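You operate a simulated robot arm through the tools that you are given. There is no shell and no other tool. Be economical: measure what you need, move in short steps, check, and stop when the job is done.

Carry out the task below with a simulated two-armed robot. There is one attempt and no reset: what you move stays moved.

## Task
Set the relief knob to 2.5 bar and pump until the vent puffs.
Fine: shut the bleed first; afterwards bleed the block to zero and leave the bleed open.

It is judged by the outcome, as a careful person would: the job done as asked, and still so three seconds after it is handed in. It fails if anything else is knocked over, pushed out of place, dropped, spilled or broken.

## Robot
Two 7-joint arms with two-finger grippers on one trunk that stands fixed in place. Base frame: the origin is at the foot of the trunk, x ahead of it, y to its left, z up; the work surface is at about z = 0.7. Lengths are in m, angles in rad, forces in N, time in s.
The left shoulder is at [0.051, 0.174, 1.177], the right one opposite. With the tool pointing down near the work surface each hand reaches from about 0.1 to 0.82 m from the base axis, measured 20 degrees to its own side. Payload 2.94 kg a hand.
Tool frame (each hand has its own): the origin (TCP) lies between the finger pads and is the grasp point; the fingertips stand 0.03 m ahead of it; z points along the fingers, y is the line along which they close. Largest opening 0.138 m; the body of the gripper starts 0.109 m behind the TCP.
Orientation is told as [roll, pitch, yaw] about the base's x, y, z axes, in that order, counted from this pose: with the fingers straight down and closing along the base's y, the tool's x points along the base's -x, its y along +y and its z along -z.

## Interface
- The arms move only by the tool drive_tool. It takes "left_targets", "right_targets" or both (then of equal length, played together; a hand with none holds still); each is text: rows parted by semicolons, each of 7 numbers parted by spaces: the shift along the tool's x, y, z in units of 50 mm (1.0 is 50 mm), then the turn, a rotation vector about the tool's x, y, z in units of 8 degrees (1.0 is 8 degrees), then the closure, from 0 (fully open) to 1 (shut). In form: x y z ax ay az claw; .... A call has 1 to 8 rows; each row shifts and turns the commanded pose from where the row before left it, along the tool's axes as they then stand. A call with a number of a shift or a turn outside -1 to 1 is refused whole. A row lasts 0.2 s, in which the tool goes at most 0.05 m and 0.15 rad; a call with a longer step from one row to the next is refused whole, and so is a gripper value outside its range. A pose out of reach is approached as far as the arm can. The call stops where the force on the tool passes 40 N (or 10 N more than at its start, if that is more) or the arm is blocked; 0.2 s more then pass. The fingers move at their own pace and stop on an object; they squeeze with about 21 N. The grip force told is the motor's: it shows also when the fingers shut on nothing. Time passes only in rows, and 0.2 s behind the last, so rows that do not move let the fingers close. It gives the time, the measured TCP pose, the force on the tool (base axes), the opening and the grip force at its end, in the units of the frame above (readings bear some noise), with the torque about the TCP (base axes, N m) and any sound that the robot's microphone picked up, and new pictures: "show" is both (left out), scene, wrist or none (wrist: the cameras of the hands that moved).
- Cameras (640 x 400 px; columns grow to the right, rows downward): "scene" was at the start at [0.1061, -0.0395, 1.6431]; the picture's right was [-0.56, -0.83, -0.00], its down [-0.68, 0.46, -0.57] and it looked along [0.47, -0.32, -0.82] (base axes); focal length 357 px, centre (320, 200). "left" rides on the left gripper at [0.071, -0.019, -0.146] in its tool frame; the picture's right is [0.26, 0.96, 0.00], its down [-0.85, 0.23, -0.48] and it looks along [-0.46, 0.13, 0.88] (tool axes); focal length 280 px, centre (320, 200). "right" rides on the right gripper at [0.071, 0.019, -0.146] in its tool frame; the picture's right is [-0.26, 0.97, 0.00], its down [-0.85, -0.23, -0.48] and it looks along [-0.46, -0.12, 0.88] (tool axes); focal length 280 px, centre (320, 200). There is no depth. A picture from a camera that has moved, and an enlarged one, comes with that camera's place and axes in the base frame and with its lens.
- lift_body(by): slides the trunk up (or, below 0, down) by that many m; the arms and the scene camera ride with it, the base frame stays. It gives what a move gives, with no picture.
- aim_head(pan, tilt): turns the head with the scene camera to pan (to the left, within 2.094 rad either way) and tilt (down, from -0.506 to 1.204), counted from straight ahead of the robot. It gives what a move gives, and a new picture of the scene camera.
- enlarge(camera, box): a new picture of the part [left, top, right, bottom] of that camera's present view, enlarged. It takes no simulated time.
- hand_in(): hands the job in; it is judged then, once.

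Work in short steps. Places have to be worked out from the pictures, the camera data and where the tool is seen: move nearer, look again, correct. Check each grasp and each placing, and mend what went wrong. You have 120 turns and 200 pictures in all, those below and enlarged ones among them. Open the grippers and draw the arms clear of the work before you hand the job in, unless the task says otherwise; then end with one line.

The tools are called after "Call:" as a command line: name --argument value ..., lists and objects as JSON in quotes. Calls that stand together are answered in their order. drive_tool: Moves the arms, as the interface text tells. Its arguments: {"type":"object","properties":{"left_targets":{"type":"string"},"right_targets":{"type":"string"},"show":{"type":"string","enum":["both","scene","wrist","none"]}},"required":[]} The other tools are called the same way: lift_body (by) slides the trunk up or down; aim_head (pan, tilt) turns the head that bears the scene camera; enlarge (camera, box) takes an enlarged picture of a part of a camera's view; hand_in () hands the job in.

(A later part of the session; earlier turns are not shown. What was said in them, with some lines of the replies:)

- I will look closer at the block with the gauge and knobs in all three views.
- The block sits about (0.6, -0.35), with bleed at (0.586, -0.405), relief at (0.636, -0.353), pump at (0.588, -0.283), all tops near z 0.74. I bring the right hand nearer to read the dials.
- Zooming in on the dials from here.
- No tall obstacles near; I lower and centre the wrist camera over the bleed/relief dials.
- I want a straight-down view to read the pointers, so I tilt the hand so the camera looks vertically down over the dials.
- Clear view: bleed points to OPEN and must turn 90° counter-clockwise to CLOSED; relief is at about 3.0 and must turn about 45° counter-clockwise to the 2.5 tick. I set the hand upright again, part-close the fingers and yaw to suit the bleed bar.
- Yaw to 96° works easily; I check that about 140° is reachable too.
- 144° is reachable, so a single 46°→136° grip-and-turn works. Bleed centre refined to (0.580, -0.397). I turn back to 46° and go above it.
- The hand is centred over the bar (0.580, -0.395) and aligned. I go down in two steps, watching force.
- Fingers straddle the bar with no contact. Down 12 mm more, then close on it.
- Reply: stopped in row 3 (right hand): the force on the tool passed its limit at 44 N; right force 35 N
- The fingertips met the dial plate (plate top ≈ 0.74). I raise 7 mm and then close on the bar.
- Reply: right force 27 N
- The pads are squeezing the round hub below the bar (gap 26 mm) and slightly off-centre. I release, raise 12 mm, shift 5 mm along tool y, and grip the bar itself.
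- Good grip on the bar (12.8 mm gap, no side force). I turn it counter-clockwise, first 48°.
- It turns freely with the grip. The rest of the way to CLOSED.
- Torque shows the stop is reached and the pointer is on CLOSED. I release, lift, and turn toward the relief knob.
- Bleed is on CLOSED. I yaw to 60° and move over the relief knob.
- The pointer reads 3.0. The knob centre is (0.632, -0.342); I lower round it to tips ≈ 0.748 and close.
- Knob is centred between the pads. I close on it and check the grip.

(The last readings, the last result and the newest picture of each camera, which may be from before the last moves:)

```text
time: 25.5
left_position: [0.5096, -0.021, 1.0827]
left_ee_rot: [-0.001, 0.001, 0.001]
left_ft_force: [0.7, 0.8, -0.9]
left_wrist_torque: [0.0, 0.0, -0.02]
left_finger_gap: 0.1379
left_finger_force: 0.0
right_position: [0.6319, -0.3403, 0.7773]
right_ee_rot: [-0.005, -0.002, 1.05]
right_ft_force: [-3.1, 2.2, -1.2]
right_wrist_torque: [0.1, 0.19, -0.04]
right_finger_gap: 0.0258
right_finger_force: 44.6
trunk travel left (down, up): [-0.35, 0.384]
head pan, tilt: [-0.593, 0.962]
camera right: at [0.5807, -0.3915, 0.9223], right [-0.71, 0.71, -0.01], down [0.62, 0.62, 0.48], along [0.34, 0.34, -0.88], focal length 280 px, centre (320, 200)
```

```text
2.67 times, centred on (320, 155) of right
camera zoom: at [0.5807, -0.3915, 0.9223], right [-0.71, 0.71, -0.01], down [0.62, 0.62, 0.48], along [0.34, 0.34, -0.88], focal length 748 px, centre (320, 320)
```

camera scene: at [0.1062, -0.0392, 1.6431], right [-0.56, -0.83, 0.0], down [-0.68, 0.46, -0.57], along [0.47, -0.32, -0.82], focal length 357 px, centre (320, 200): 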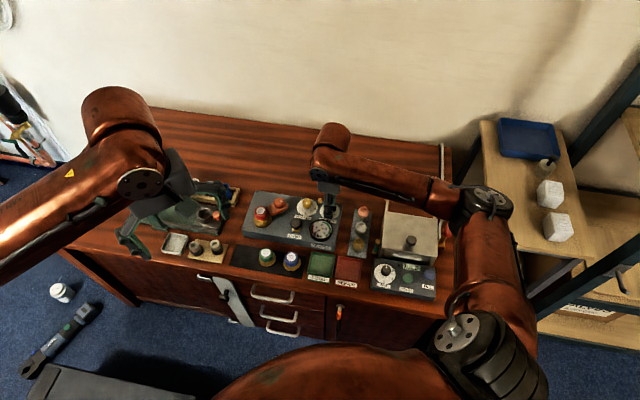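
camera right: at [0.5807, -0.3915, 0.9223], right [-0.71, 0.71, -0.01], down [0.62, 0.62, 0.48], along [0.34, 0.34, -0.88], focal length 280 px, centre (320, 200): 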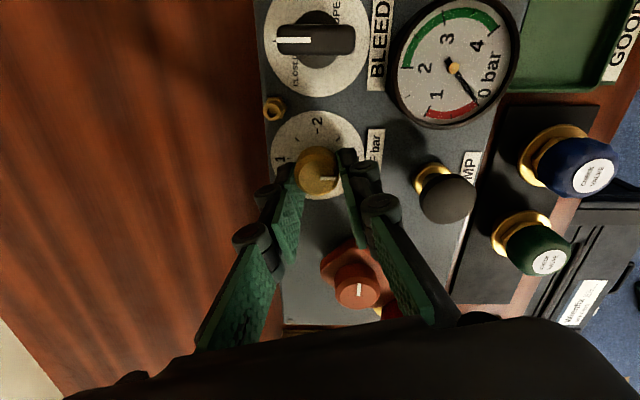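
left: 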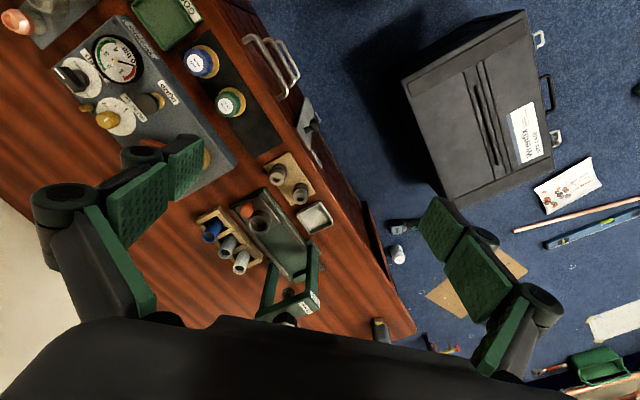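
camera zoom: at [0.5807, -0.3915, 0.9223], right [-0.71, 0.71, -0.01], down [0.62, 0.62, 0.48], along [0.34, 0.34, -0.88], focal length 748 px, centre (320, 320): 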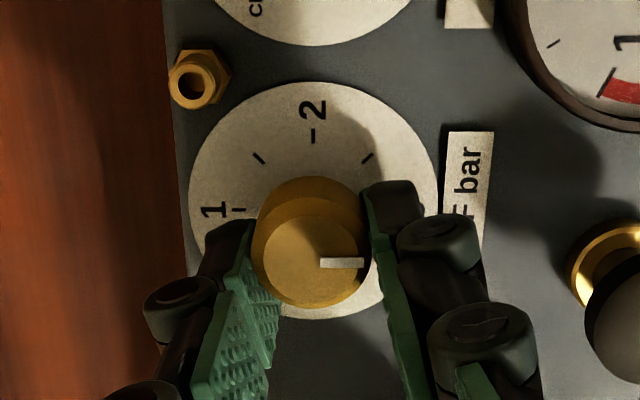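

Firm grip (25.8 mm). Turning 45° counter-clockwise to 2.5.

Call:
drive_tool --right_targets "0 0 0 0 0 -0.94 1;0 0 0 0 0 -0.94 1;0 0 0 0 0 -0.94 1;0 0 0 0 0 -0.94 1;0 0 0 0 0 -0.94 1;0 0 0 0 0 -0.93 1;0 0 0 0 0 0 1" --show "wrist"

Call:
enlarge --camera "right" --box '[200, 80, 440, 230]'

```text
time: 27.1
left_position: [0.5077, -0.0194, 1.0824]
left_ee_rot: [0.001, -0.001, 0.0]
left_ft_force: [-0.7, -0.8, 0.1]
left_wrist_torque: [-0.01, 0.0, -0.02]
left_finger_gap: 0.1379
left_finger_force: 0.1
right_position: [0.6278, -0.3403, 0.7781]
right_ee_rot: [0.002, 0.001, 1.84]
right_ft_force: [-37.2, 7.9, -6.3]
right_wrist_torque: [-0.26, 0.64, -0.26]
right_finger_gap: 0.0257
right_finger_force: 45.6
trunk travel left (down, up): [-0.35, 0.384]
head pan, tilt: [-0.593, 0.962]
camera right: at [0.6289, -0.413, 0.9225], right [-1.0, 0.0, 0.0], down [0.0, 0.88, 0.48], along [0.0, 0.48, -0.88], focal length 280 px, centre (320, 200)
```

right: 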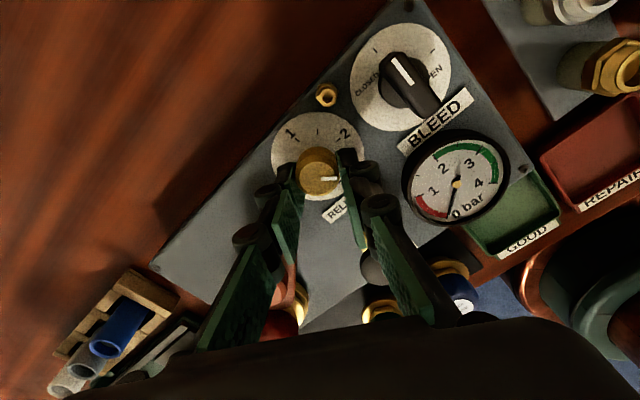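

```text
2.67 times, centred on (320, 155) of right
camera zoom: at [0.6289, -0.413, 0.9225], right [-1.0, 0.0, 0.0], down [0.0, 0.88, 0.48], along [0.0, 0.48, -0.88], focal length 748 px, centre (320, 320)
```

zoom: 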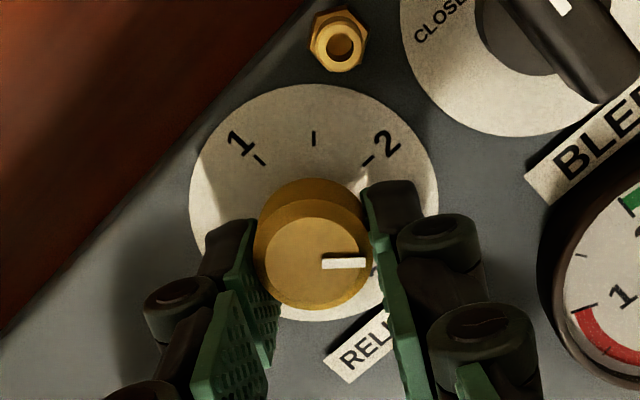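

It turned with the hand. I release in place, lift, and read the pointer.

Call:
drive_tool --right_targets "0 0 0 0 0 0 0.8;0 0 0 0 0 0 0.62;0 0 0 0 0 0 0.62;0 0 -0.7 0 0 0 0.62;0 0 -0.7 0 0 0 0.62;0 0 0 0 0 0 0.62" --show "wrist"

Call:
enlarge --camera "right" --box '[240, 60, 420, 180]'

Call:
enlarge --camera "scene" --box '[285, 185, 345, 245]'

```text
time: 28.5
left_position: [0.5107, -0.0203, 1.0817]
left_ee_rot: [0.0, 0.002, 0.0]
left_ft_force: [0.1, -0.2, 0.2]
left_wrist_torque: [-0.02, 0.0, 0.01]
left_finger_gap: 0.1378
left_finger_force: 0.1
right_position: [0.632, -0.3409, 0.8483]
right_ee_rot: [-0.006, 0.003, 1.837]
right_ft_force: [-0.2, 0.2, -0.4]
right_wrist_torque: [0.02, -0.01, 0.0]
right_finger_gap: 0.0524
right_finger_force: 0.1
trunk travel left (down, up): [-0.35, 0.384]
head pan, tilt: [-0.593, 0.962]
camera right: at [0.6321, -0.413, 0.9933], right [-1.0, 0.0, -0.01], down [0.0, 0.88, 0.47], along [0.01, 0.47, -0.88], focal length 280 px, centre (320, 200)
```

right: 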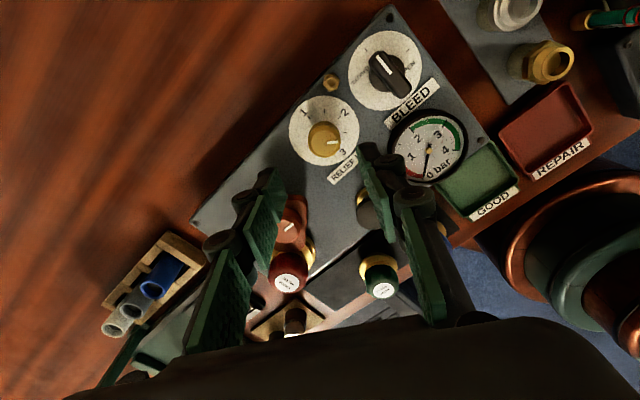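

```text
3.33 times, centred on (330, 120) of right
camera zoom: at [0.6321, -0.413, 0.9933], right [-1.0, 0.0, -0.01], down [0.0, 0.88, 0.47], along [0.01, 0.47, -0.88], focal length 935 px, centre (287, 467)
```

zoom: 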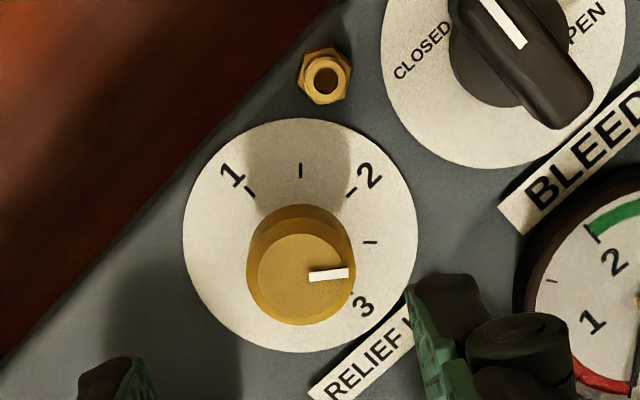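

```text
6.67 times, centred on (315, 215) of scene
camera zoom: at [0.1065, -0.0395, 1.643], right [-0.56, -0.83, 0.0], down [-0.68, 0.46, -0.57], along [0.47, -0.32, -0.82], focal length 2379 px, centre (353, 100)
```

zoom: 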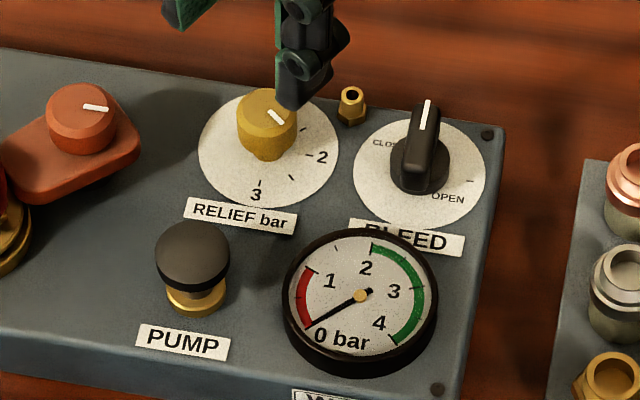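

It reads a bit below 2.5 (about 2.4). I tilt the camera to look straight down for an accurate reading.

Call:
drive_tool --right_targets "0 0 0 0 0.87 0 0.62;0 0 0 0 0.87 0 0.62;0 0 0 0 0.87 0 0.62;0 0 0 0 0.87 0 0.62;0 0 0 0 0 0 0.62" --show "wrist"

Call:
enlarge --camera "right" --box '[260, 150, 380, 230]'

```text
time: 29.7
left_position: [0.5096, -0.0206, 1.0826]
left_ee_rot: [-0.001, -0.002, 0.0]
left_ft_force: [0.2, 0.3, -1.1]
left_wrist_torque: [0.0, -0.01, 0.0]
left_finger_gap: 0.1382
left_finger_force: 0.0
right_position: [0.6324, -0.3409, 0.8492]
right_ee_rot: [-0.01, 0.492, 1.833]
right_ft_force: [-1.4, 0.6, -0.3]
right_wrist_torque: [-0.01, 0.0, 0.0]
right_finger_gap: 0.0523
right_finger_force: 0.1
trunk travel left (down, up): [-0.35, 0.384]
head pan, tilt: [-0.593, 0.962]
camera right: at [0.6121, -0.3395, 1.0097], right [-0.99, -0.03, -0.13], down [-0.03, 1.0, 0.02], along [0.13, 0.03, -0.99], focal length 280 px, centre (320, 200)
```

right: 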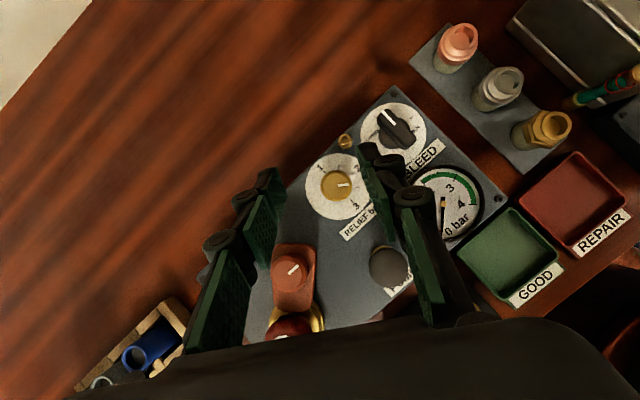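

```text
5.00 times, centred on (320, 190) of right
camera zoom: at [0.6121, -0.3395, 1.0097], right [-0.99, -0.03, -0.13], down [-0.03, 1.0, 0.02], along [0.13, 0.03, -0.99], focal length 1402 px, centre (320, 250)
```

zoom: 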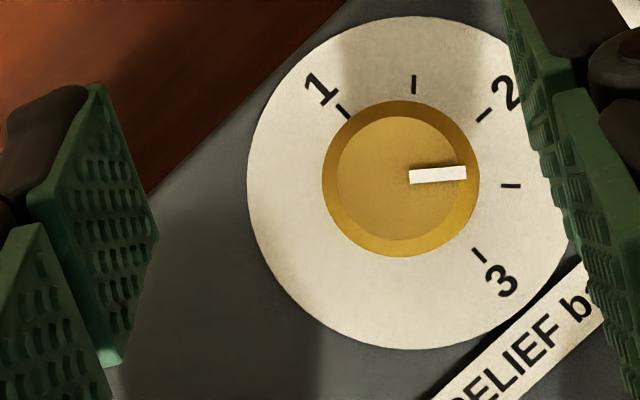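

Pointer is about 6° past the 2.5 tick (≈2.43). Knob centre refined to about (0.629, -0.345); I go back upright, recentre, lower, and regrip.

Call:
drive_tool --right_targets "0 0 0 0 -0.87 0 0.62;0 0 0 0 -0.87 0 0.62;0 0 0 0 -0.87 0 0.62;0 0 0 0 -0.87 0 0.62;0.068 0.08 0.47 0 0 0 0.62;0 0 0.47 0 0 0 0.62;0 0 0.47 0 0 0 0.62;0 0 0 0 0 0 0.62" --show "none"

Call:
drive_tool --right_targets "0 0 0 0 0 0 0.9;0 0 0 0 0 0 1;0 0 0 0 0 0 1;0 0 0 0 0 0 1" --show "wrist"

Call:
enlarge --camera "right" --box '[260, 110, 380, 190]'

```text
time: 31.5
left_position: [0.5099, -0.0204, 1.0822]
left_ee_rot: [0.0, -0.001, 0.0]
left_ft_force: [-0.1, 0.9, 0.3]
left_wrist_torque: [-0.04, -0.01, -0.01]
left_finger_gap: 0.1381
left_finger_force: 0.0
right_position: [0.6281, -0.3435, 0.7799]
right_ee_rot: [-0.007, 0.002, 1.837]
right_ft_force: [0.0, -0.6, 0.9]
right_wrist_torque: [0.04, 0.01, -0.02]
right_finger_gap: 0.0523
right_finger_force: 0.0
trunk travel left (down, up): [-0.35, 0.384]
head pan, tilt: [-0.593, 0.962]
```

```text
time: 32.5
left_position: [0.5104, -0.0209, 1.0826]
left_ee_rot: [0.0, -0.002, 0.001]
left_ft_force: [0.3, 0.2, -0.4]
left_wrist_torque: [0.0, -0.04, 0.0]
left_finger_gap: 0.1376
left_finger_force: 0.0
right_position: [0.6302, -0.3447, 0.7794]
right_ee_rot: [-0.006, 0.003, 1.837]
right_ft_force: [-4.4, -0.6, -1.0]
right_wrist_torque: [-0.05, 0.06, 0.0]
right_finger_gap: 0.0259
right_finger_force: 44.8
trunk travel left (down, up): [-0.35, 0.384]
head pan, tilt: [-0.593, 0.962]
camera right: at [0.6287, -0.4174, 0.9246], right [-1.0, 0.0, -0.01], down [0.0, 0.88, 0.47], along [0.01, 0.47, -0.88], focal length 280 px, centre (320, 200)
```

right: 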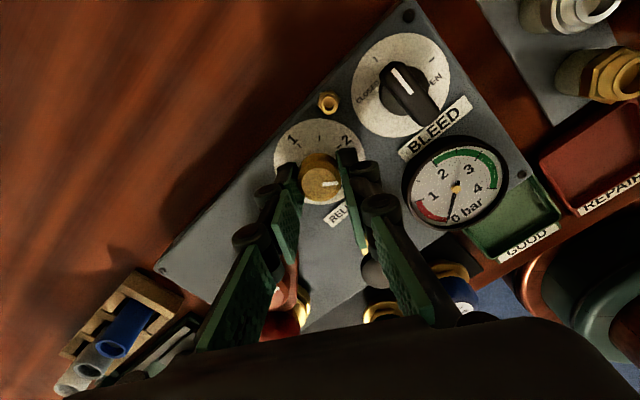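

```text
5.00 times, centred on (320, 150) of right
camera zoom: at [0.6287, -0.4174, 0.9246], right [-1.0, 0.0, -0.01], down [0.0, 0.88, 0.47], along [0.01, 0.47, -0.88], focal length 1402 px, centre (320, 450)
```

zoom: 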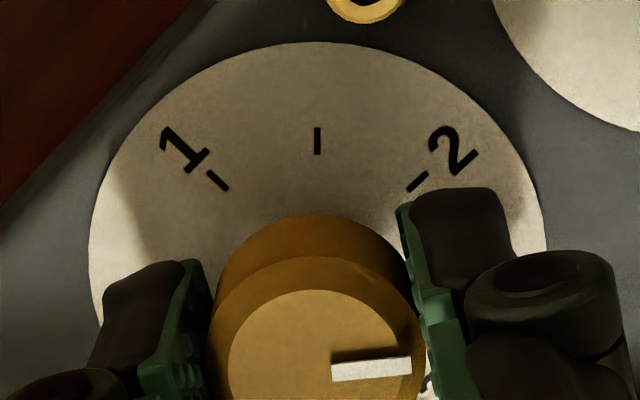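

Well centred now. Turn 6.5° clockwise.

Call:
drive_tool --right_targets "0 0 0 0 0 0.4 1;0 0 0 0 0 0.4 1;0 0 0 0 0 0 1" --show "none"

Call:
drive_tool --right_targets "0 0 0 0 0 0 0.8;0 0 0 0 0 0 0.62;0 0 0 0 0 0 0.62;0 0 -0.7 0 0 0 0.62;0 0 -0.7 0 0 0 0.62;0 0 0 0 0.87 0 0.62;0 0 0 0 0.87 0 0.62;0 0 0 0 0.87 0 0.62" --show "none"

Call:
drive_tool --right_targets "0 0 0 0 0.87 0 0.62;0 0 0 0 0 0 0.62" --show "wrist"

Call:
enlarge --camera "right" --box '[260, 150, 380, 230]'

```text
time: 33.3
left_position: [0.5091, -0.0206, 1.0832]
left_ee_rot: [0.001, 0.0, 0.0]
left_ft_force: [0.1, -1.5, -0.4]
left_wrist_torque: [0.02, -0.02, -0.02]
left_finger_gap: 0.1379
left_finger_force: 0.0
right_position: [0.6284, -0.3463, 0.7807]
right_ee_rot: [-0.007, 0.003, 1.723]
right_ft_force: [-7.3, 0.1, 2.5]
right_wrist_torque: [-0.27, 0.44, -0.01]
right_finger_gap: 0.0257
right_finger_force: 45.8
trunk travel left (down, up): [-0.35, 0.384]
head pan, tilt: [-0.593, 0.962]
```

```text
time: 35.1
left_position: [0.5106, -0.0191, 1.0818]
left_ee_rot: [0.001, 0.001, 0.001]
left_ft_force: [0.8, 0.4, 0.9]
left_wrist_torque: [0.03, 0.0, 0.0]
left_finger_gap: 0.138
left_finger_force: 0.0
right_position: [0.6281, -0.3442, 0.8486]
right_ee_rot: [-0.007, 0.367, 1.723]
right_ft_force: [0.3, 0.7, 0.6]
right_wrist_torque: [-0.02, -0.03, -0.01]
right_finger_gap: 0.0526
right_finger_force: 0.1
trunk travel left (down, up): [-0.35, 0.384]
head pan, tilt: [-0.593, 0.962]
```

```text
time: 35.7
left_position: [0.5097, -0.0212, 1.0811]
left_ee_rot: [0.0, 0.0, 0.0]
left_ft_force: [0.3, -0.1, -1.4]
left_wrist_torque: [0.03, -0.01, 0.03]
left_finger_gap: 0.138
left_finger_force: 0.0
right_position: [0.6293, -0.346, 0.8478]
right_ee_rot: [-0.007, 0.49, 1.72]
right_ft_force: [-0.3, -0.9, -0.2]
right_wrist_torque: [0.06, -0.02, 0.03]
right_finger_gap: 0.0524
right_finger_force: 0.0
trunk travel left (down, up): [-0.35, 0.384]
head pan, tilt: [-0.593, 0.962]
camera right: at [0.6087, -0.3422, 1.0089], right [-0.99, 0.08, -0.13], down [0.08, 1.0, 0.02], along [0.13, 0.01, -0.99], focal length 280 px, centre (320, 200)
```

right: 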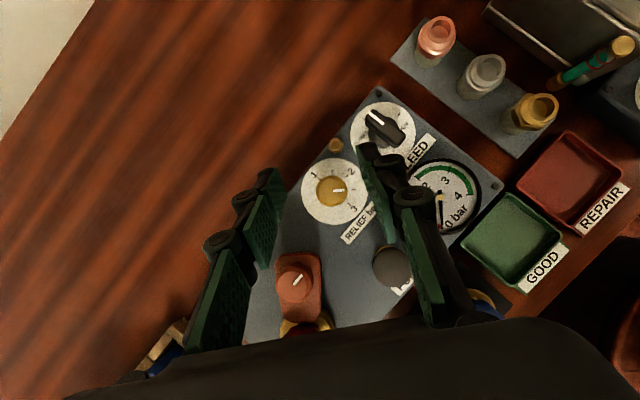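

```text
5.00 times, centred on (320, 190) of right
camera zoom: at [0.6087, -0.3422, 1.0089], right [-0.99, 0.08, -0.13], down [0.08, 1.0, 0.02], along [0.13, 0.01, -0.99], focal length 1402 px, centre (320, 250)
```

zoom: 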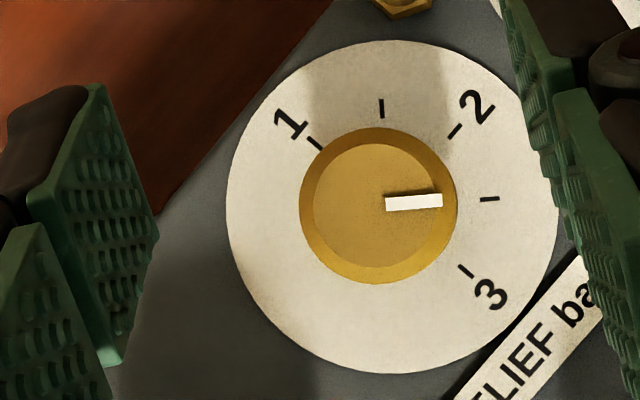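

Pointer and 2.5 tick now agree within about 1°. Next I bring the hand upright, close the fingers and go above the pump button at about (0.587, -0.283).

Call:
drive_tool --right_targets "0 0 0 0 -0.87 0 1;0 0 0 0 -0.87 0 1;0 0 0 0 -0.87 0 1;0 0 0 0 -0.87 0 1;-0.69 0.32 0 0 0 0 1;-0.68 0.32 0 0 0 0 1;0 0 0 0 0 0 1" --show "wrist"

Call:
enlarge --camera "scene" --box '[270, 170, 360, 250]'

```text
time: 37.3
left_position: [0.5098, -0.0205, 1.0814]
left_ee_rot: [0.001, 0.001, 0.0]
left_ft_force: [0.1, 0.0, 0.6]
left_wrist_torque: [0.01, 0.01, -0.02]
left_finger_gap: 0.1379
left_finger_force: 0.1
right_position: [0.5875, -0.2838, 0.8458]
right_ee_rot: [-0.008, 0.003, 1.725]
right_ft_force: [0.8, 0.3, 0.4]
right_wrist_torque: [-0.01, -0.01, -0.01]
right_finger_gap: 0.0
right_finger_force: 21.0
trunk travel left (down, up): [-0.35, 0.384]
head pan, tilt: [-0.593, 0.962]
camera right: at [0.5795, -0.3563, 0.9914], right [-0.99, 0.11, -0.01], down [0.09, 0.87, 0.48], along [0.06, 0.47, -0.88], focal length 280 px, centre (320, 200)
```

right: 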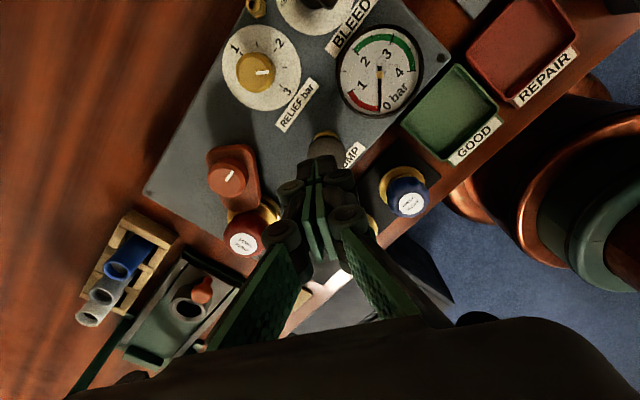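

```text
5.00 times, centred on (315, 210) of scene
camera zoom: at [0.1062, -0.0392, 1.6431], right [-0.56, -0.83, 0.0], down [-0.68, 0.46, -0.57], along [0.47, -0.32, -0.82], focal length 1784 px, centre (345, 150)
```

zoom: 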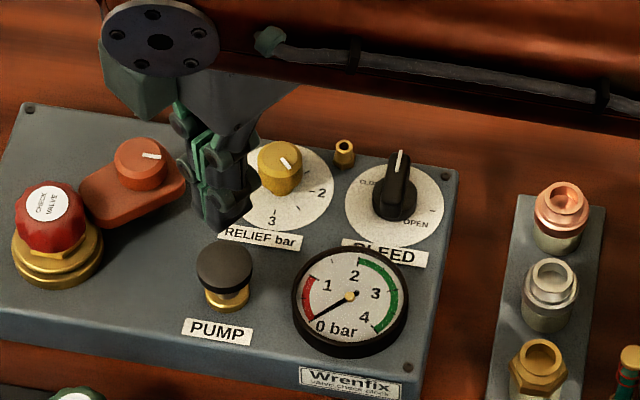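

The fingertips line up over the pump cap. I press down slowly to learn the contact height and stroke.

Call:
drive_tool --right_targets "0 0 0.3 0 0 0 1;0 0 0.2 0 0 0 1;0 0 0.15 0 0 0 1;0 0 0.15 0 0 0 1;0 0 0.1 0 0 0 1" --show "none"

Call:
enlarge --camera "scene" --box '[270, 170, 360, 250]'

```text
time: 38.5
left_position: [0.5092, -0.0201, 1.0824]
left_ee_rot: [-0.001, 0.001, 0.0]
left_ft_force: [-0.7, 1.2, -0.8]
left_wrist_torque: [0.03, 0.01, 0.01]
left_finger_gap: 0.1378
left_finger_force: 0.1
right_position: [0.5883, -0.2827, 0.8027]
right_ee_rot: [-0.006, 0.004, 1.725]
right_ft_force: [0.7, -1.2, 1.2]
right_wrist_torque: [-0.04, 0.01, 0.0]
right_finger_gap: 0.006
right_finger_force: 28.7
trunk travel left (down, up): [-0.35, 0.384]
head pan, tilt: [-0.593, 0.962]
```

```text
5.00 times, centred on (315, 210) of scene
camera zoom: at [0.1059, -0.0391, 1.6431], right [-0.56, -0.83, 0.0], down [-0.68, 0.46, -0.57], along [0.47, -0.32, -0.82], focal length 1784 px, centre (345, 150)
```

zoom: 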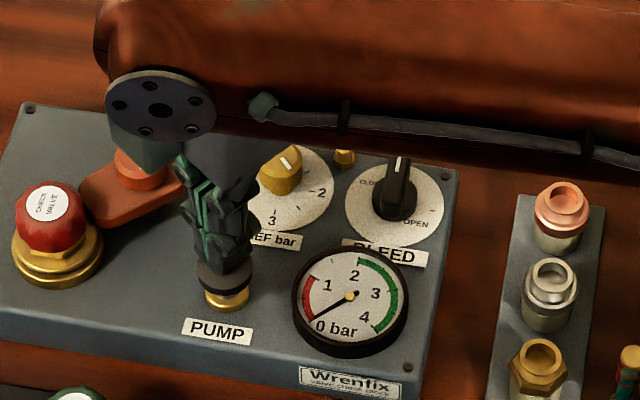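

The fingers have just reached the domed cap (tips ≈ 0.773). I press on by small amounts.

Call:
drive_tool --right_targets "0 0 0.1 0 0 0 1;0 0 0.1 0 0 0 1;0 0 0.1 0 0 0 1" --show "none"

Call:
enlarge --camera "scene" --box '[270, 170, 360, 250]'

```text
time: 39.3
left_position: [0.5092, -0.0193, 1.0816]
left_ee_rot: [-0.001, 0.001, 0.0]
left_ft_force: [0.1, 0.2, 0.1]
left_wrist_torque: [-0.01, 0.0, 0.0]
left_finger_gap: 0.1381
left_finger_force: 0.1
right_position: [0.5882, -0.282, 0.7897]
right_ee_rot: [-0.01, 0.007, 1.724]
right_ft_force: [-0.3, -2.7, 13.4]
right_wrist_torque: [-0.03, 0.03, 0.04]
right_finger_gap: 0.0059
right_finger_force: 28.4
trunk travel left (down, up): [-0.35, 0.384]
head pan, tilt: [-0.593, 0.962]
```

```text
5.00 times, centred on (315, 210) of scene
camera zoom: at [0.1045, -0.0387, 1.6434], right [-0.56, -0.83, 0.0], down [-0.68, 0.46, -0.57], along [0.48, -0.32, -0.82], focal length 1784 px, centre (345, 150)
```

zoom: 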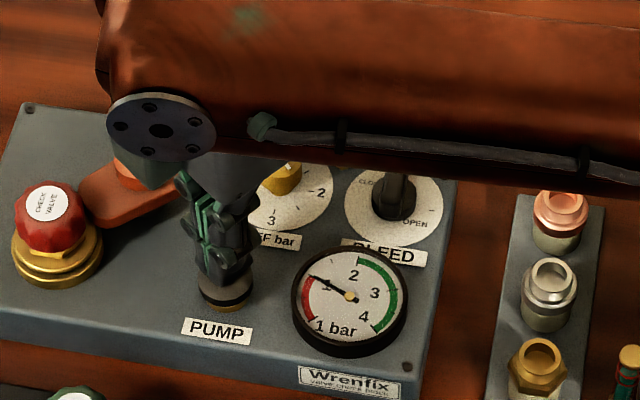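

Pressure rises (about 1 bar). I lift to let the pump return, checking that pressure holds.

Call:
drive_tool --right_targets "0 0 0.08 0 0 0 1;0 0 -0.3 0 0 0 1;0 0 -0.25 0 0 0 1;0 0 0 0 0 0 1" --show "none"

Call:
enlarge --camera "scene" --box '[270, 170, 360, 250]'

```text
time: 40.3
left_position: [0.5104, -0.0196, 1.0818]
left_ee_rot: [0.001, 0.0, 0.0]
left_ft_force: [0.2, 0.5, -0.8]
left_wrist_torque: [-0.01, 0.05, -0.02]
left_finger_gap: 0.1379
left_finger_force: 0.1
right_position: [0.5874, -0.2827, 0.8097]
right_ee_rot: [-0.004, 0.002, 1.727]
right_ft_force: [-0.3, 0.7, 0.0]
right_wrist_torque: [-0.02, -0.03, -0.01]
right_finger_gap: 0.0
right_finger_force: 28.3
trunk travel left (down, up): [-0.35, 0.384]
head pan, tilt: [-0.593, 0.962]
```

```text
5.00 times, centred on (315, 210) of scene
camera zoom: at [0.1063, -0.0393, 1.643], right [-0.56, -0.83, 0.0], down [-0.68, 0.46, -0.57], along [0.47, -0.32, -0.82], focal length 1784 px, centre (345, 150)
```

zoom: 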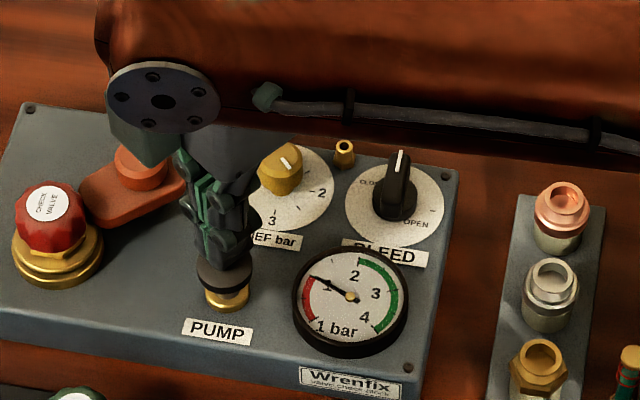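

Pressure holds at about 1.1 bar. Second stroke.

Call:
drive_tool --right_targets "0 0 0.2 0 0 0 1;0 0 0.2 0 0 0 1;0 0 0.09 0 0 0 1;0 0 0 0 0 0 1;0 0 -0.25 0 0 0 1;0 0 -0.24 0 0 0 1;0 0 0 0 0 0 1" --show "none"

Call:
enlarge --camera "scene" --box '[270, 170, 360, 250]'

```text
time: 41.9
left_position: [0.5105, -0.019, 1.0817]
left_ee_rot: [0.0, -0.001, 0.0]
left_ft_force: [-0.2, 0.2, 0.7]
left_wrist_torque: [0.0, 0.0, 0.0]
left_finger_gap: 0.1379
left_finger_force: 0.1
right_position: [0.5868, -0.2837, 0.8117]
right_ee_rot: [-0.005, 0.004, 1.726]
right_ft_force: [-0.1, 0.3, 0.5]
right_wrist_torque: [0.0, 0.02, -0.02]
right_finger_gap: 0.0
right_finger_force: 28.6
trunk travel left (down, up): [-0.35, 0.384]
head pan, tilt: [-0.593, 0.962]
```

```text
5.00 times, centred on (315, 210) of scene
camera zoom: at [0.1062, -0.0391, 1.643], right [-0.56, -0.83, 0.0], down [-0.68, 0.46, -0.57], along [0.47, -0.32, -0.82], focal length 1784 px, centre (345, 150)
```

zoom: 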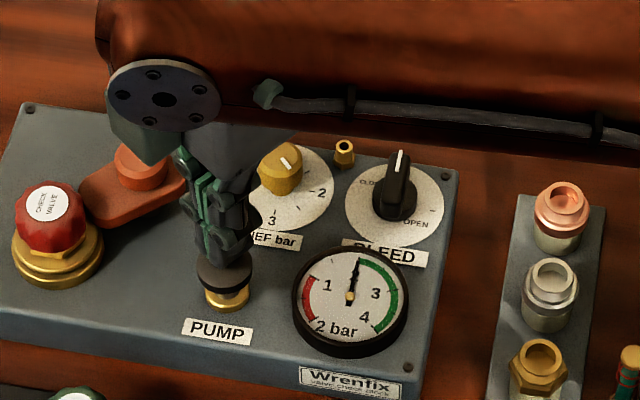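

About 2 bar now. Third stroke; listening for the vent.

Call:
drive_tool --right_targets "0 0 0.2 0 0 0 1;0 0 0.2 0 0 0 1;0 0 0.12 0 0 0 1;0 0 0 0 0 0 1" --show "scene"

Call:
enlarge --camera "scene" --box '[270, 170, 360, 250]'

```text
time: 42.9
left_position: [0.5104, -0.0195, 1.084]
left_ee_rot: [0.001, -0.001, 0.002]
left_ft_force: [0.3, -0.1, 1.3]
left_wrist_torque: [0.04, 0.01, -0.02]
left_finger_gap: 0.138
left_finger_force: 0.0
right_position: [0.5879, -0.2811, 0.7875]
right_ee_rot: [-0.015, 0.005, 1.726]
right_ft_force: [0.9, -5.4, 24.0]
right_wrist_torque: [-0.04, -0.04, 0.04]
right_finger_gap: 0.006
right_finger_force: 28.6
trunk travel left (down, up): [-0.35, 0.384]
head pan, tilt: [-0.593, 0.962]
camera scene: at [0.1037, -0.0385, 1.6435], right [-0.56, -0.83, 0.0], down [-0.68, 0.46, -0.57], along [0.48, -0.32, -0.82], focal length 357 px, centre (320, 200)
```

scene: 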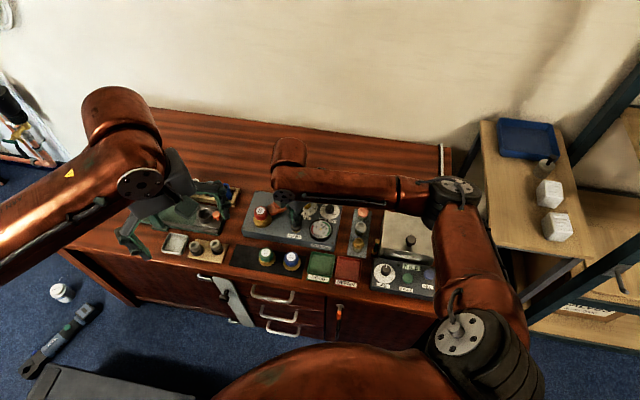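

```text
5.00 times, centred on (315, 210) of scene
camera zoom: at [0.1037, -0.0385, 1.6435], right [-0.56, -0.83, 0.0], down [-0.68, 0.46, -0.57], along [0.48, -0.32, -0.82], focal length 1784 px, centre (345, 150)
```

zoom: 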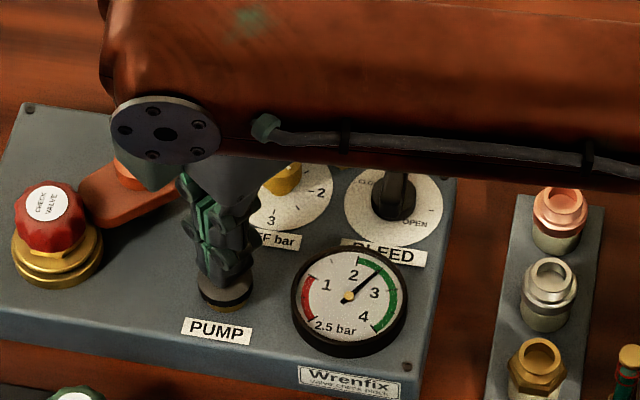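

Gauge shows 2.5 bar, but no puff was reported; one more stroke.

Call:
drive_tool --right_targets "0 0 -0.3 0 0 0 1;0 0 -0.22 0 0 0 1;0 0 0 0 0 0 1;0 0 0.2 0 0 0 1;0 0 0.2 0 0 0 1;0 0 0.12 0 0 0 1" --show "scene"

Call:
enlarge --camera "scene" --box '[270, 170, 360, 250]'

```text
time: 44.3
left_position: [0.5077, -0.0191, 1.083]
left_ee_rot: [-0.001, -0.002, 0.0]
left_ft_force: [0.7, -0.6, -0.5]
left_wrist_torque: [-0.04, -0.02, 0.03]
left_finger_gap: 0.1379
left_finger_force: 0.1
right_position: [0.5877, -0.2825, 0.7875]
right_ee_rot: [-0.012, 0.003, 1.724]
right_ft_force: [-7.3, -1.7, 27.3]
right_wrist_torque: [0.02, 0.22, 0.0]
right_finger_gap: 0.0062
right_finger_force: 28.3
trunk travel left (down, up): [-0.35, 0.384]
head pan, tilt: [-0.593, 0.962]
camera scene: at [0.1026, -0.0379, 1.6438], right [-0.56, -0.83, 0.0], down [-0.68, 0.46, -0.57], along [0.48, -0.32, -0.82], focal length 357 px, centre (320, 200)
```

scene: 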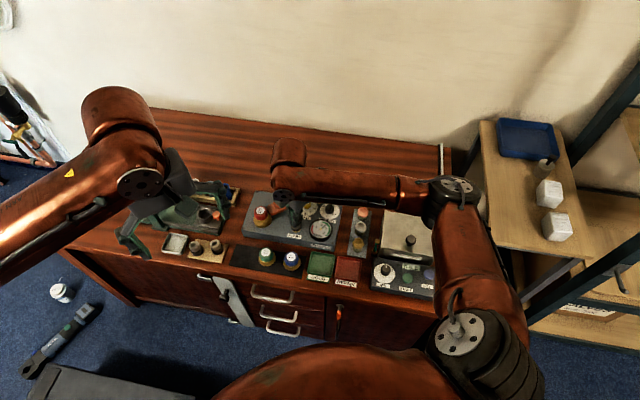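

```text
5.00 times, centred on (315, 210) of scene
camera zoom: at [0.1026, -0.0379, 1.6438], right [-0.56, -0.83, 0.0], down [-0.68, 0.46, -0.57], along [0.48, -0.32, -0.82], focal length 1784 px, centre (345, 150)
```

zoom: 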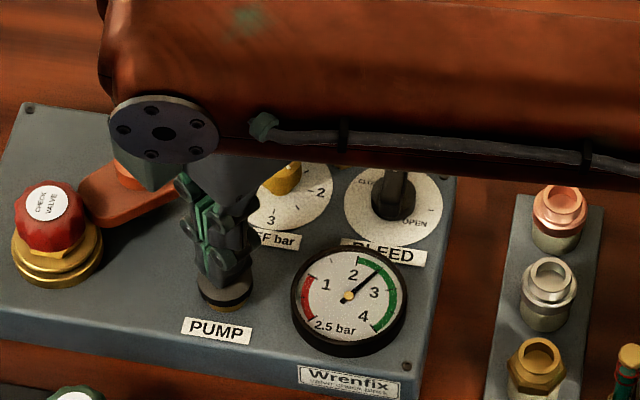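

The gauge is capped at 2.5, so the relief is lifting. I check the vent in the wrist camera while the pump is down.

Call:
enlarge --camera "right" --box '[160, 0, 400, 150]'

Call:
enlarge --camera "left" --box '[0, 0, 240, 180]'

```text
2.67 times, centred on (280, 75) of right
camera zoom: at [0.5787, -0.354, 0.933], right [-0.99, 0.11, -0.01], down [0.09, 0.88, 0.48], along [0.06, 0.47, -0.88], focal length 748 px, centre (427, 533)
```

zoom: 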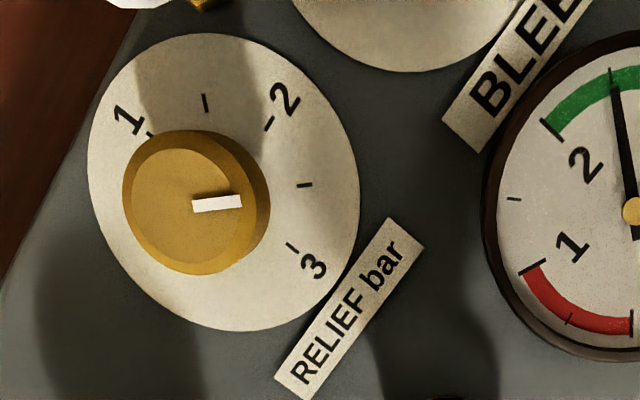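

```text
2.22 times, centred on (120, 90) of left
camera zoom: at [0.4368, -0.0384, 1.2297], right [-0.26, 0.97, 0.0], down [0.85, 0.23, 0.48], along [0.46, 0.12, -0.88], focal length 623 px, centre (764, 444)
```

zoom: 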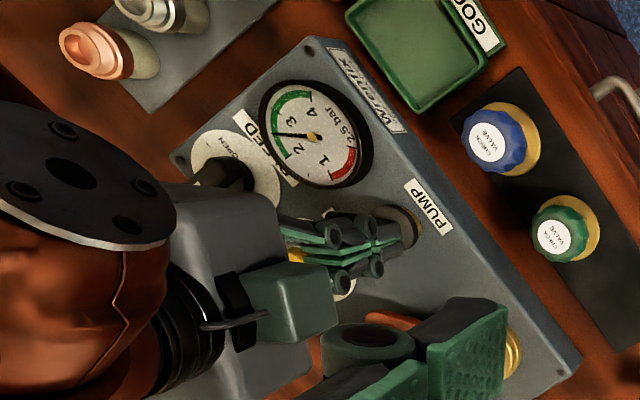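

Something white shows by the vent at the top edge. I lift clear of the pump and look at it.

Call:
drive_tool --right_targets "0 0 -0.6 0 0 0 1;0 0 -0.7 0 0 0 1" --show "wrist"

Call:
enlarge --camera "right" --box '[160, 0, 400, 150]'

Call:
enlarge --camera "scene" --box '[270, 170, 360, 250]'

```text
time: 44.9
left_position: [0.5094, -0.0194, 1.0817]
left_ee_rot: [0.0, 0.001, -0.001]
left_ft_force: [0.7, 0.4, -0.4]
left_wrist_torque: [-0.02, -0.03, -0.01]
left_finger_gap: 0.138
left_finger_force: 0.0
right_position: [0.5873, -0.2828, 0.8474]
right_ee_rot: [-0.006, 0.002, 1.724]
right_ft_force: [0.3, 0.0, -0.1]
right_wrist_torque: [-0.05, 0.01, -0.03]
right_finger_gap: 0.0001
right_finger_force: 28.7
trunk travel left (down, up): [-0.35, 0.384]
head pan, tilt: [-0.593, 0.962]
camera right: at [0.5791, -0.3532, 0.9934], right [-0.99, 0.11, -0.01], down [0.09, 0.88, 0.47], along [0.06, 0.47, -0.88], focal length 280 px, centre (320, 200)
```

right: 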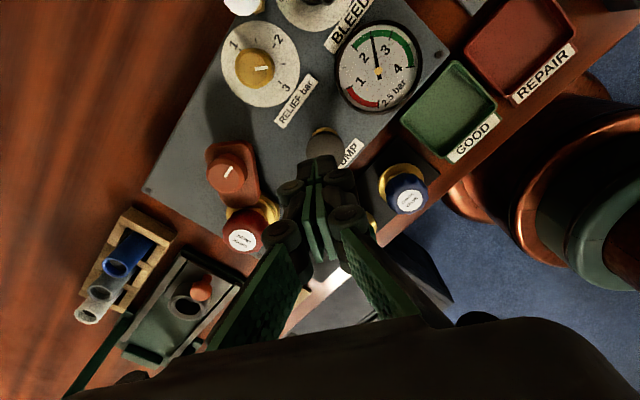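

```text
2.67 times, centred on (280, 75) of right
camera zoom: at [0.5791, -0.3532, 0.9934], right [-0.99, 0.11, -0.01], down [0.09, 0.88, 0.47], along [0.06, 0.47, -0.88], focal length 748 px, centre (427, 533)
```

zoom: 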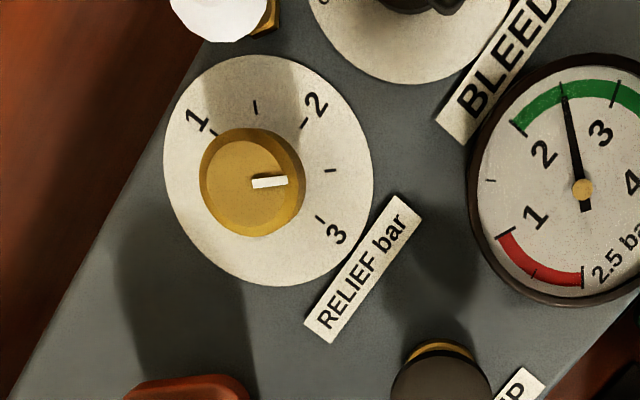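

```text
5.00 times, centred on (315, 210) of scene
camera zoom: at [0.1059, -0.0385, 1.6431], right [-0.56, -0.83, 0.0], down [-0.68, 0.46, -0.57], along [0.47, -0.32, -0.82], focal length 1784 px, centre (345, 150)
```

zoom: 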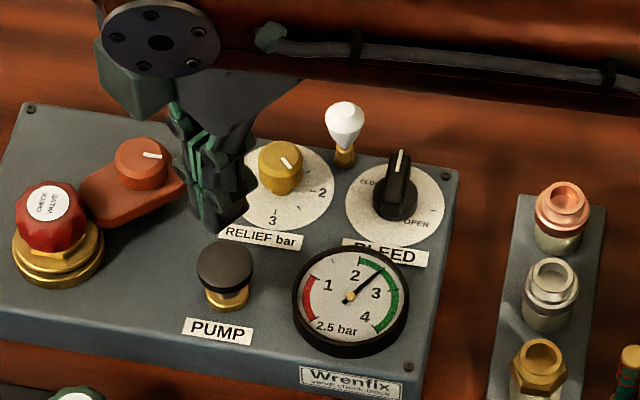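

The vent is puffing (white plume) at 2.5 bar. Now I go back to the bleed bar at yaw 136° to open it.

Call:
drive_tool --right_targets "0.73 0.167 0 0 0 0 0.8;0.73 0.167 0 0 0 0 0.7;0.73 0.167 0 0 0 0 0.7;0 0 0 0 0 -0.932 0.7;0 0 0 0 0 -0.932 0.7;0 0 0 0 0 -0.932 0.7;0 0 0 0 0 -0.932 0.7;0 0 0 0 0 -0.932 0.7" --show "wrist"

```text
time: 46.7
left_position: [0.5101, -0.0208, 1.0821]
left_ee_rot: [0.001, 0.001, -0.001]
left_ft_force: [-0.5, -0.4, 0.0]
left_wrist_torque: [0.01, -0.02, -0.02]
left_finger_gap: 0.1381
left_finger_force: 0.1
right_position: [0.5795, -0.3928, 0.8499]
right_ee_rot: [-0.005, 0.005, 2.378]
right_ft_force: [0.1, -0.1, 0.4]
right_wrist_torque: [-0.01, -0.02, -0.02]
right_finger_gap: 0.0414
right_finger_force: 0.1
trunk travel left (down, up): [-0.35, 0.384]
head pan, tilt: [-0.593, 0.962]
camera right: at [0.6174, -0.4563, 0.9954], right [-0.86, -0.52, -0.01], down [-0.46, 0.75, 0.47], along [-0.24, 0.41, -0.88], focal length 280 px, centre (320, 200)
```

right: 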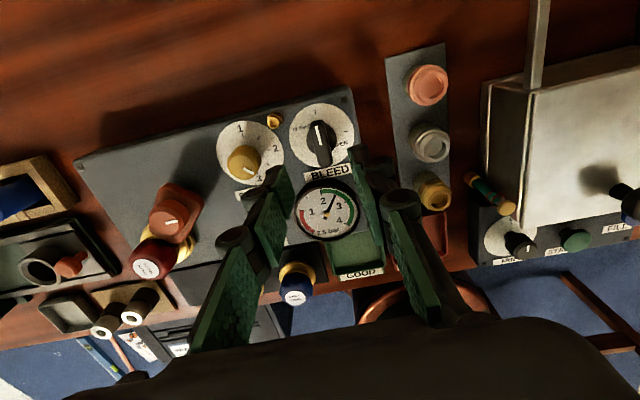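

Aligned with the bar. I lower to the earlier grip height and close.

Call:
drive_tool --right_targets "0.03 0.03 0.5 0 0 0 0.7;0 0 0.5 0 0 0 0.7;0 0 0.31 0 0 0 0.7;0 0 0 0 0 0 0.7;0 0 0 0 0 0 0.9;0 0 0 0 0 0 1;0 0 0 0 0 0 1;0 0 0 0 0 0 1" --show "wrist"

```text
time: 48.5
left_position: [0.5101, -0.0197, 1.0825]
left_ee_rot: [-0.001, 0.002, 0.0]
left_ft_force: [-0.5, 0.7, -0.6]
left_wrist_torque: [-0.01, 0.04, -0.01]
left_finger_gap: 0.1381
left_finger_force: 0.1
right_position: [0.5818, -0.3968, 0.7834]
right_ee_rot: [-0.004, 0.006, 2.377]
right_ft_force: [-0.2, 0.8, -2.2]
right_wrist_torque: [-0.1, -0.06, -0.78]
right_finger_gap: 0.0131
right_finger_force: 39.7
trunk travel left (down, up): [-0.35, 0.384]
head pan, tilt: [-0.593, 0.962]
camera right: at [0.6182, -0.4592, 0.9294], right [-0.86, -0.51, 0.0], down [-0.45, 0.76, 0.47], along [-0.24, 0.41, -0.88], focal length 280 px, centre (320, 200)
```

right: 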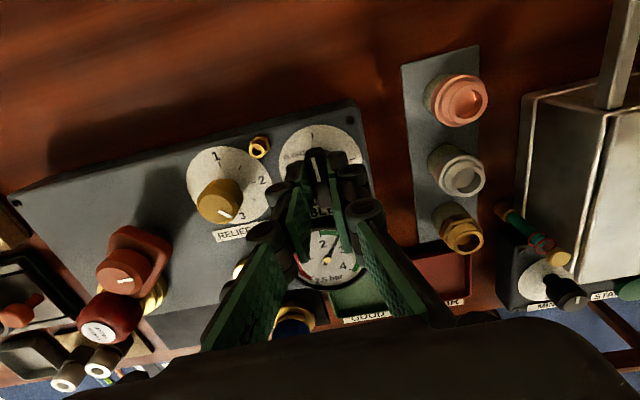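

Gripped (13.1 mm). I turn clockwise toward OPEN.

Call:
drive_tool --right_targets "0 0 0 0 0 0.95 1;0 0 0 0 0 0.95 1;0 0 0 0 0 0.95 1;0 0 0 0 0 0.95 1;0 0 0 0 0 0.95 1;0 0 0 0 0 0.95 1" --show "none"

Call:
drive_tool --right_targets "0 0 0 0 0 0.95 1;0 0 0 0 0 0.95 1;0 0 0 0 0 0.95 1;0 0 0 0 0 0.95 1;0 0 0 0 0 0.95 1;0 0 0 0 0 0.85 1;0 0 0 0 0 0 1" --show "wrist"

Call:
enlarge --camera "right" --box '[240, 80, 480, 230]'

```text
time: 49.9
left_position: [0.5104, -0.0207, 1.0819]
left_ee_rot: [0.002, 0.0, 0.0]
left_ft_force: [-0.2, -0.1, -1.7]
left_wrist_torque: [0.02, -0.02, 0.0]
left_finger_gap: 0.1381
left_finger_force: 0.1
right_position: [0.5798, -0.3965, 0.7844]
right_ee_rot: [-0.006, 0.002, 1.578]
right_ft_force: [-4.9, -2.9, -3.8]
right_wrist_torque: [-1.19, 0.09, 0.0]
right_finger_gap: 0.0127
right_finger_force: 39.4
trunk travel left (down, up): [-0.35, 0.384]
head pan, tilt: [-0.593, 0.962]
```

```text
time: 51.5
left_position: [0.5096, -0.0203, 1.0823]
left_ee_rot: [0.0, 0.001, -0.001]
left_ft_force: [-1.1, 0.7, -0.5]
left_wrist_torque: [0.0, -0.03, 0.01]
left_finger_gap: 0.138
left_finger_force: 0.1
right_position: [0.5787, -0.3968, 0.7845]
right_ee_rot: [-0.006, -0.005, 0.796]
right_ft_force: [-12.5, -7.3, -1.0]
right_wrist_torque: [-0.76, 0.88, 0.0]
right_finger_gap: 0.0127
right_finger_force: 39.5
trunk travel left (down, up): [-0.35, 0.384]
head pan, tilt: [-0.593, 0.962]
camera right: at [0.5153, -0.4334, 0.9288], right [-0.51, 0.86, 0.0], down [0.76, 0.45, 0.48], along [0.42, 0.24, -0.88], focal length 280 px, centre (320, 200)
```

right: 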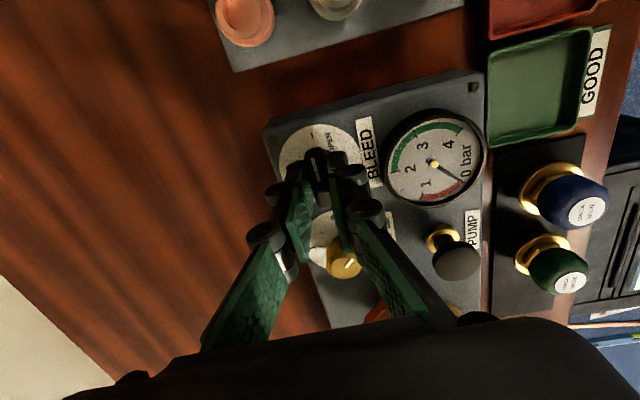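

```text
2.67 times, centred on (360, 155) of right
camera zoom: at [0.5153, -0.4334, 0.9288], right [-0.51, 0.86, 0.0], down [0.76, 0.45, 0.48], along [0.42, 0.24, -0.88], focal length 748 px, centre (213, 320)
```

zoom: 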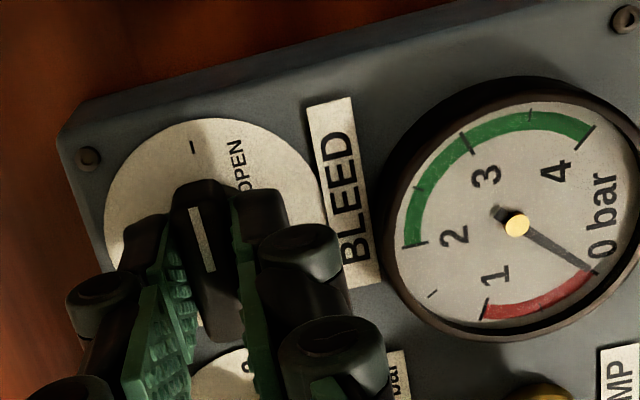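

Gauge at 0 bar and the pointer at OPEN. I release, lift straight up, open the fingers and draw back.

Call:
drive_tool --right_targets "0 0 0 0 0 0 0.8;0 0 0 0 0 0 0.7;0 0 0 0 0 0 0.7;0 0 -0.7 0 0 0 0.7;0 0 -1 0 0 0 0.3;0 0 -1 0 0 0 0;0.6 0 -0.7 0 0 0 0;0.6 0 -0.7 0 0 0 0" --show "both"

Call:
enlarge --camera "scene" --box '[270, 170, 360, 250]'

Call:
enlarge --camera "right" --box '[280, 20, 520, 200]'

```text
time: 53.3
left_position: [0.5101, -0.0208, 1.0828]
left_ee_rot: [0.001, 0.001, 0.0]
left_ft_force: [0.6, 0.5, 0.0]
left_wrist_torque: [-0.03, 0.02, 0.0]
left_finger_gap: 0.1382
left_finger_force: 0.1
right_position: [0.5343, -0.4389, 0.988]
right_ee_rot: [-0.007, -0.004, 0.799]
right_ft_force: [-0.6, -0.1, -0.1]
right_wrist_torque: [-0.04, -0.04, -0.02]
right_finger_gap: 0.1295
right_finger_force: 0.1
trunk travel left (down, up): [-0.35, 0.384]
head pan, tilt: [-0.593, 0.962]
camera scene: at [0.105, -0.0389, 1.6432], right [-0.56, -0.83, 0.0], down [-0.68, 0.46, -0.57], along [0.48, -0.32, -0.82], focal length 357 px, centre (320, 200)
camera right: at [0.4717, -0.4749, 1.1331], right [-0.51, 0.86, -0.01], down [0.75, 0.45, 0.48], along [0.42, 0.24, -0.88], focal length 280 px, centre (320, 200)
```

scene: 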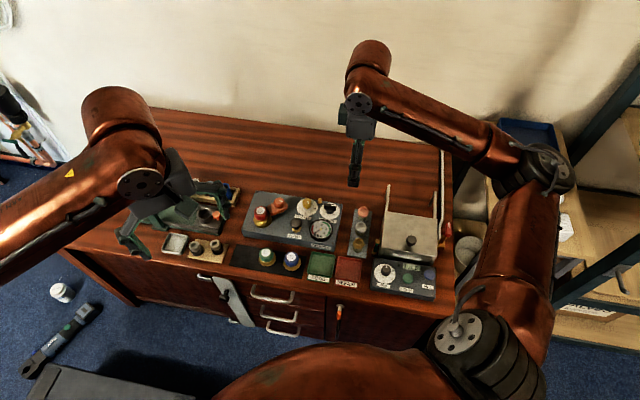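
right: 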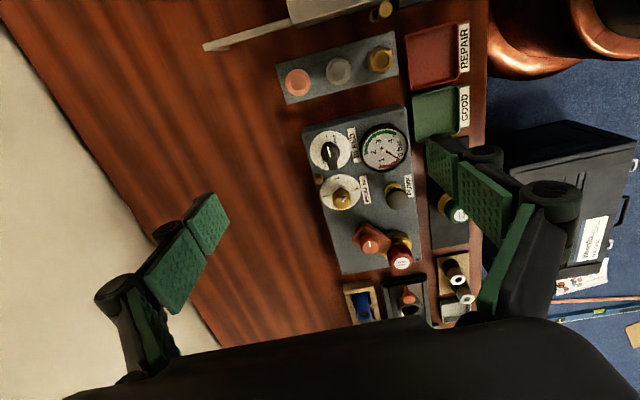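

```text
5.00 times, centred on (315, 210) of scene
camera zoom: at [0.105, -0.0389, 1.6432], right [-0.56, -0.83, 0.0], down [-0.68, 0.46, -0.57], along [0.48, -0.32, -0.82], focal length 1784 px, centre (345, 150)
```

zoom: 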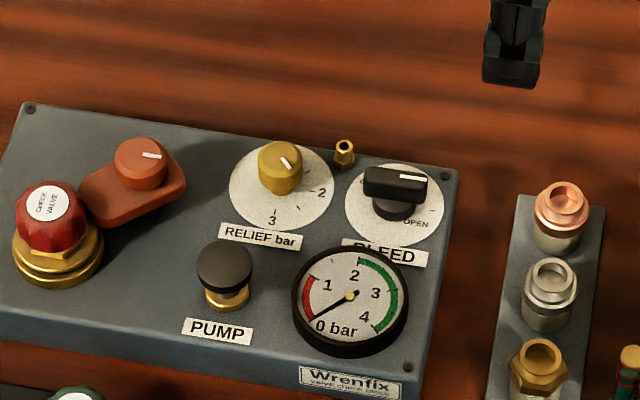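

```text
2.22 times, centred on (400, 110) of right
camera zoom: at [0.4717, -0.4749, 1.1331], right [-0.51, 0.86, -0.01], down [0.75, 0.45, 0.48], along [0.42, 0.24, -0.88], focal length 623 px, centre (142, 400)
```

zoom: 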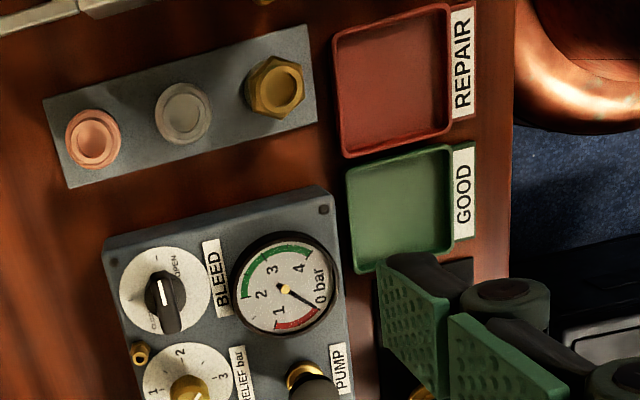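

The gauge reads 0, the bleed points to OPEN, relief stays at 2.5, nothing else is disturbed and the hand is open and clear. Handing in.

Call:
hand_in

```text
The job is handed in.
```

The job is done and handed in: I shut the bleed, set the relief to 2.5 bar and pumped until the vent puffed at 2.5 bar, then bled the block to zero and left the bleed open.
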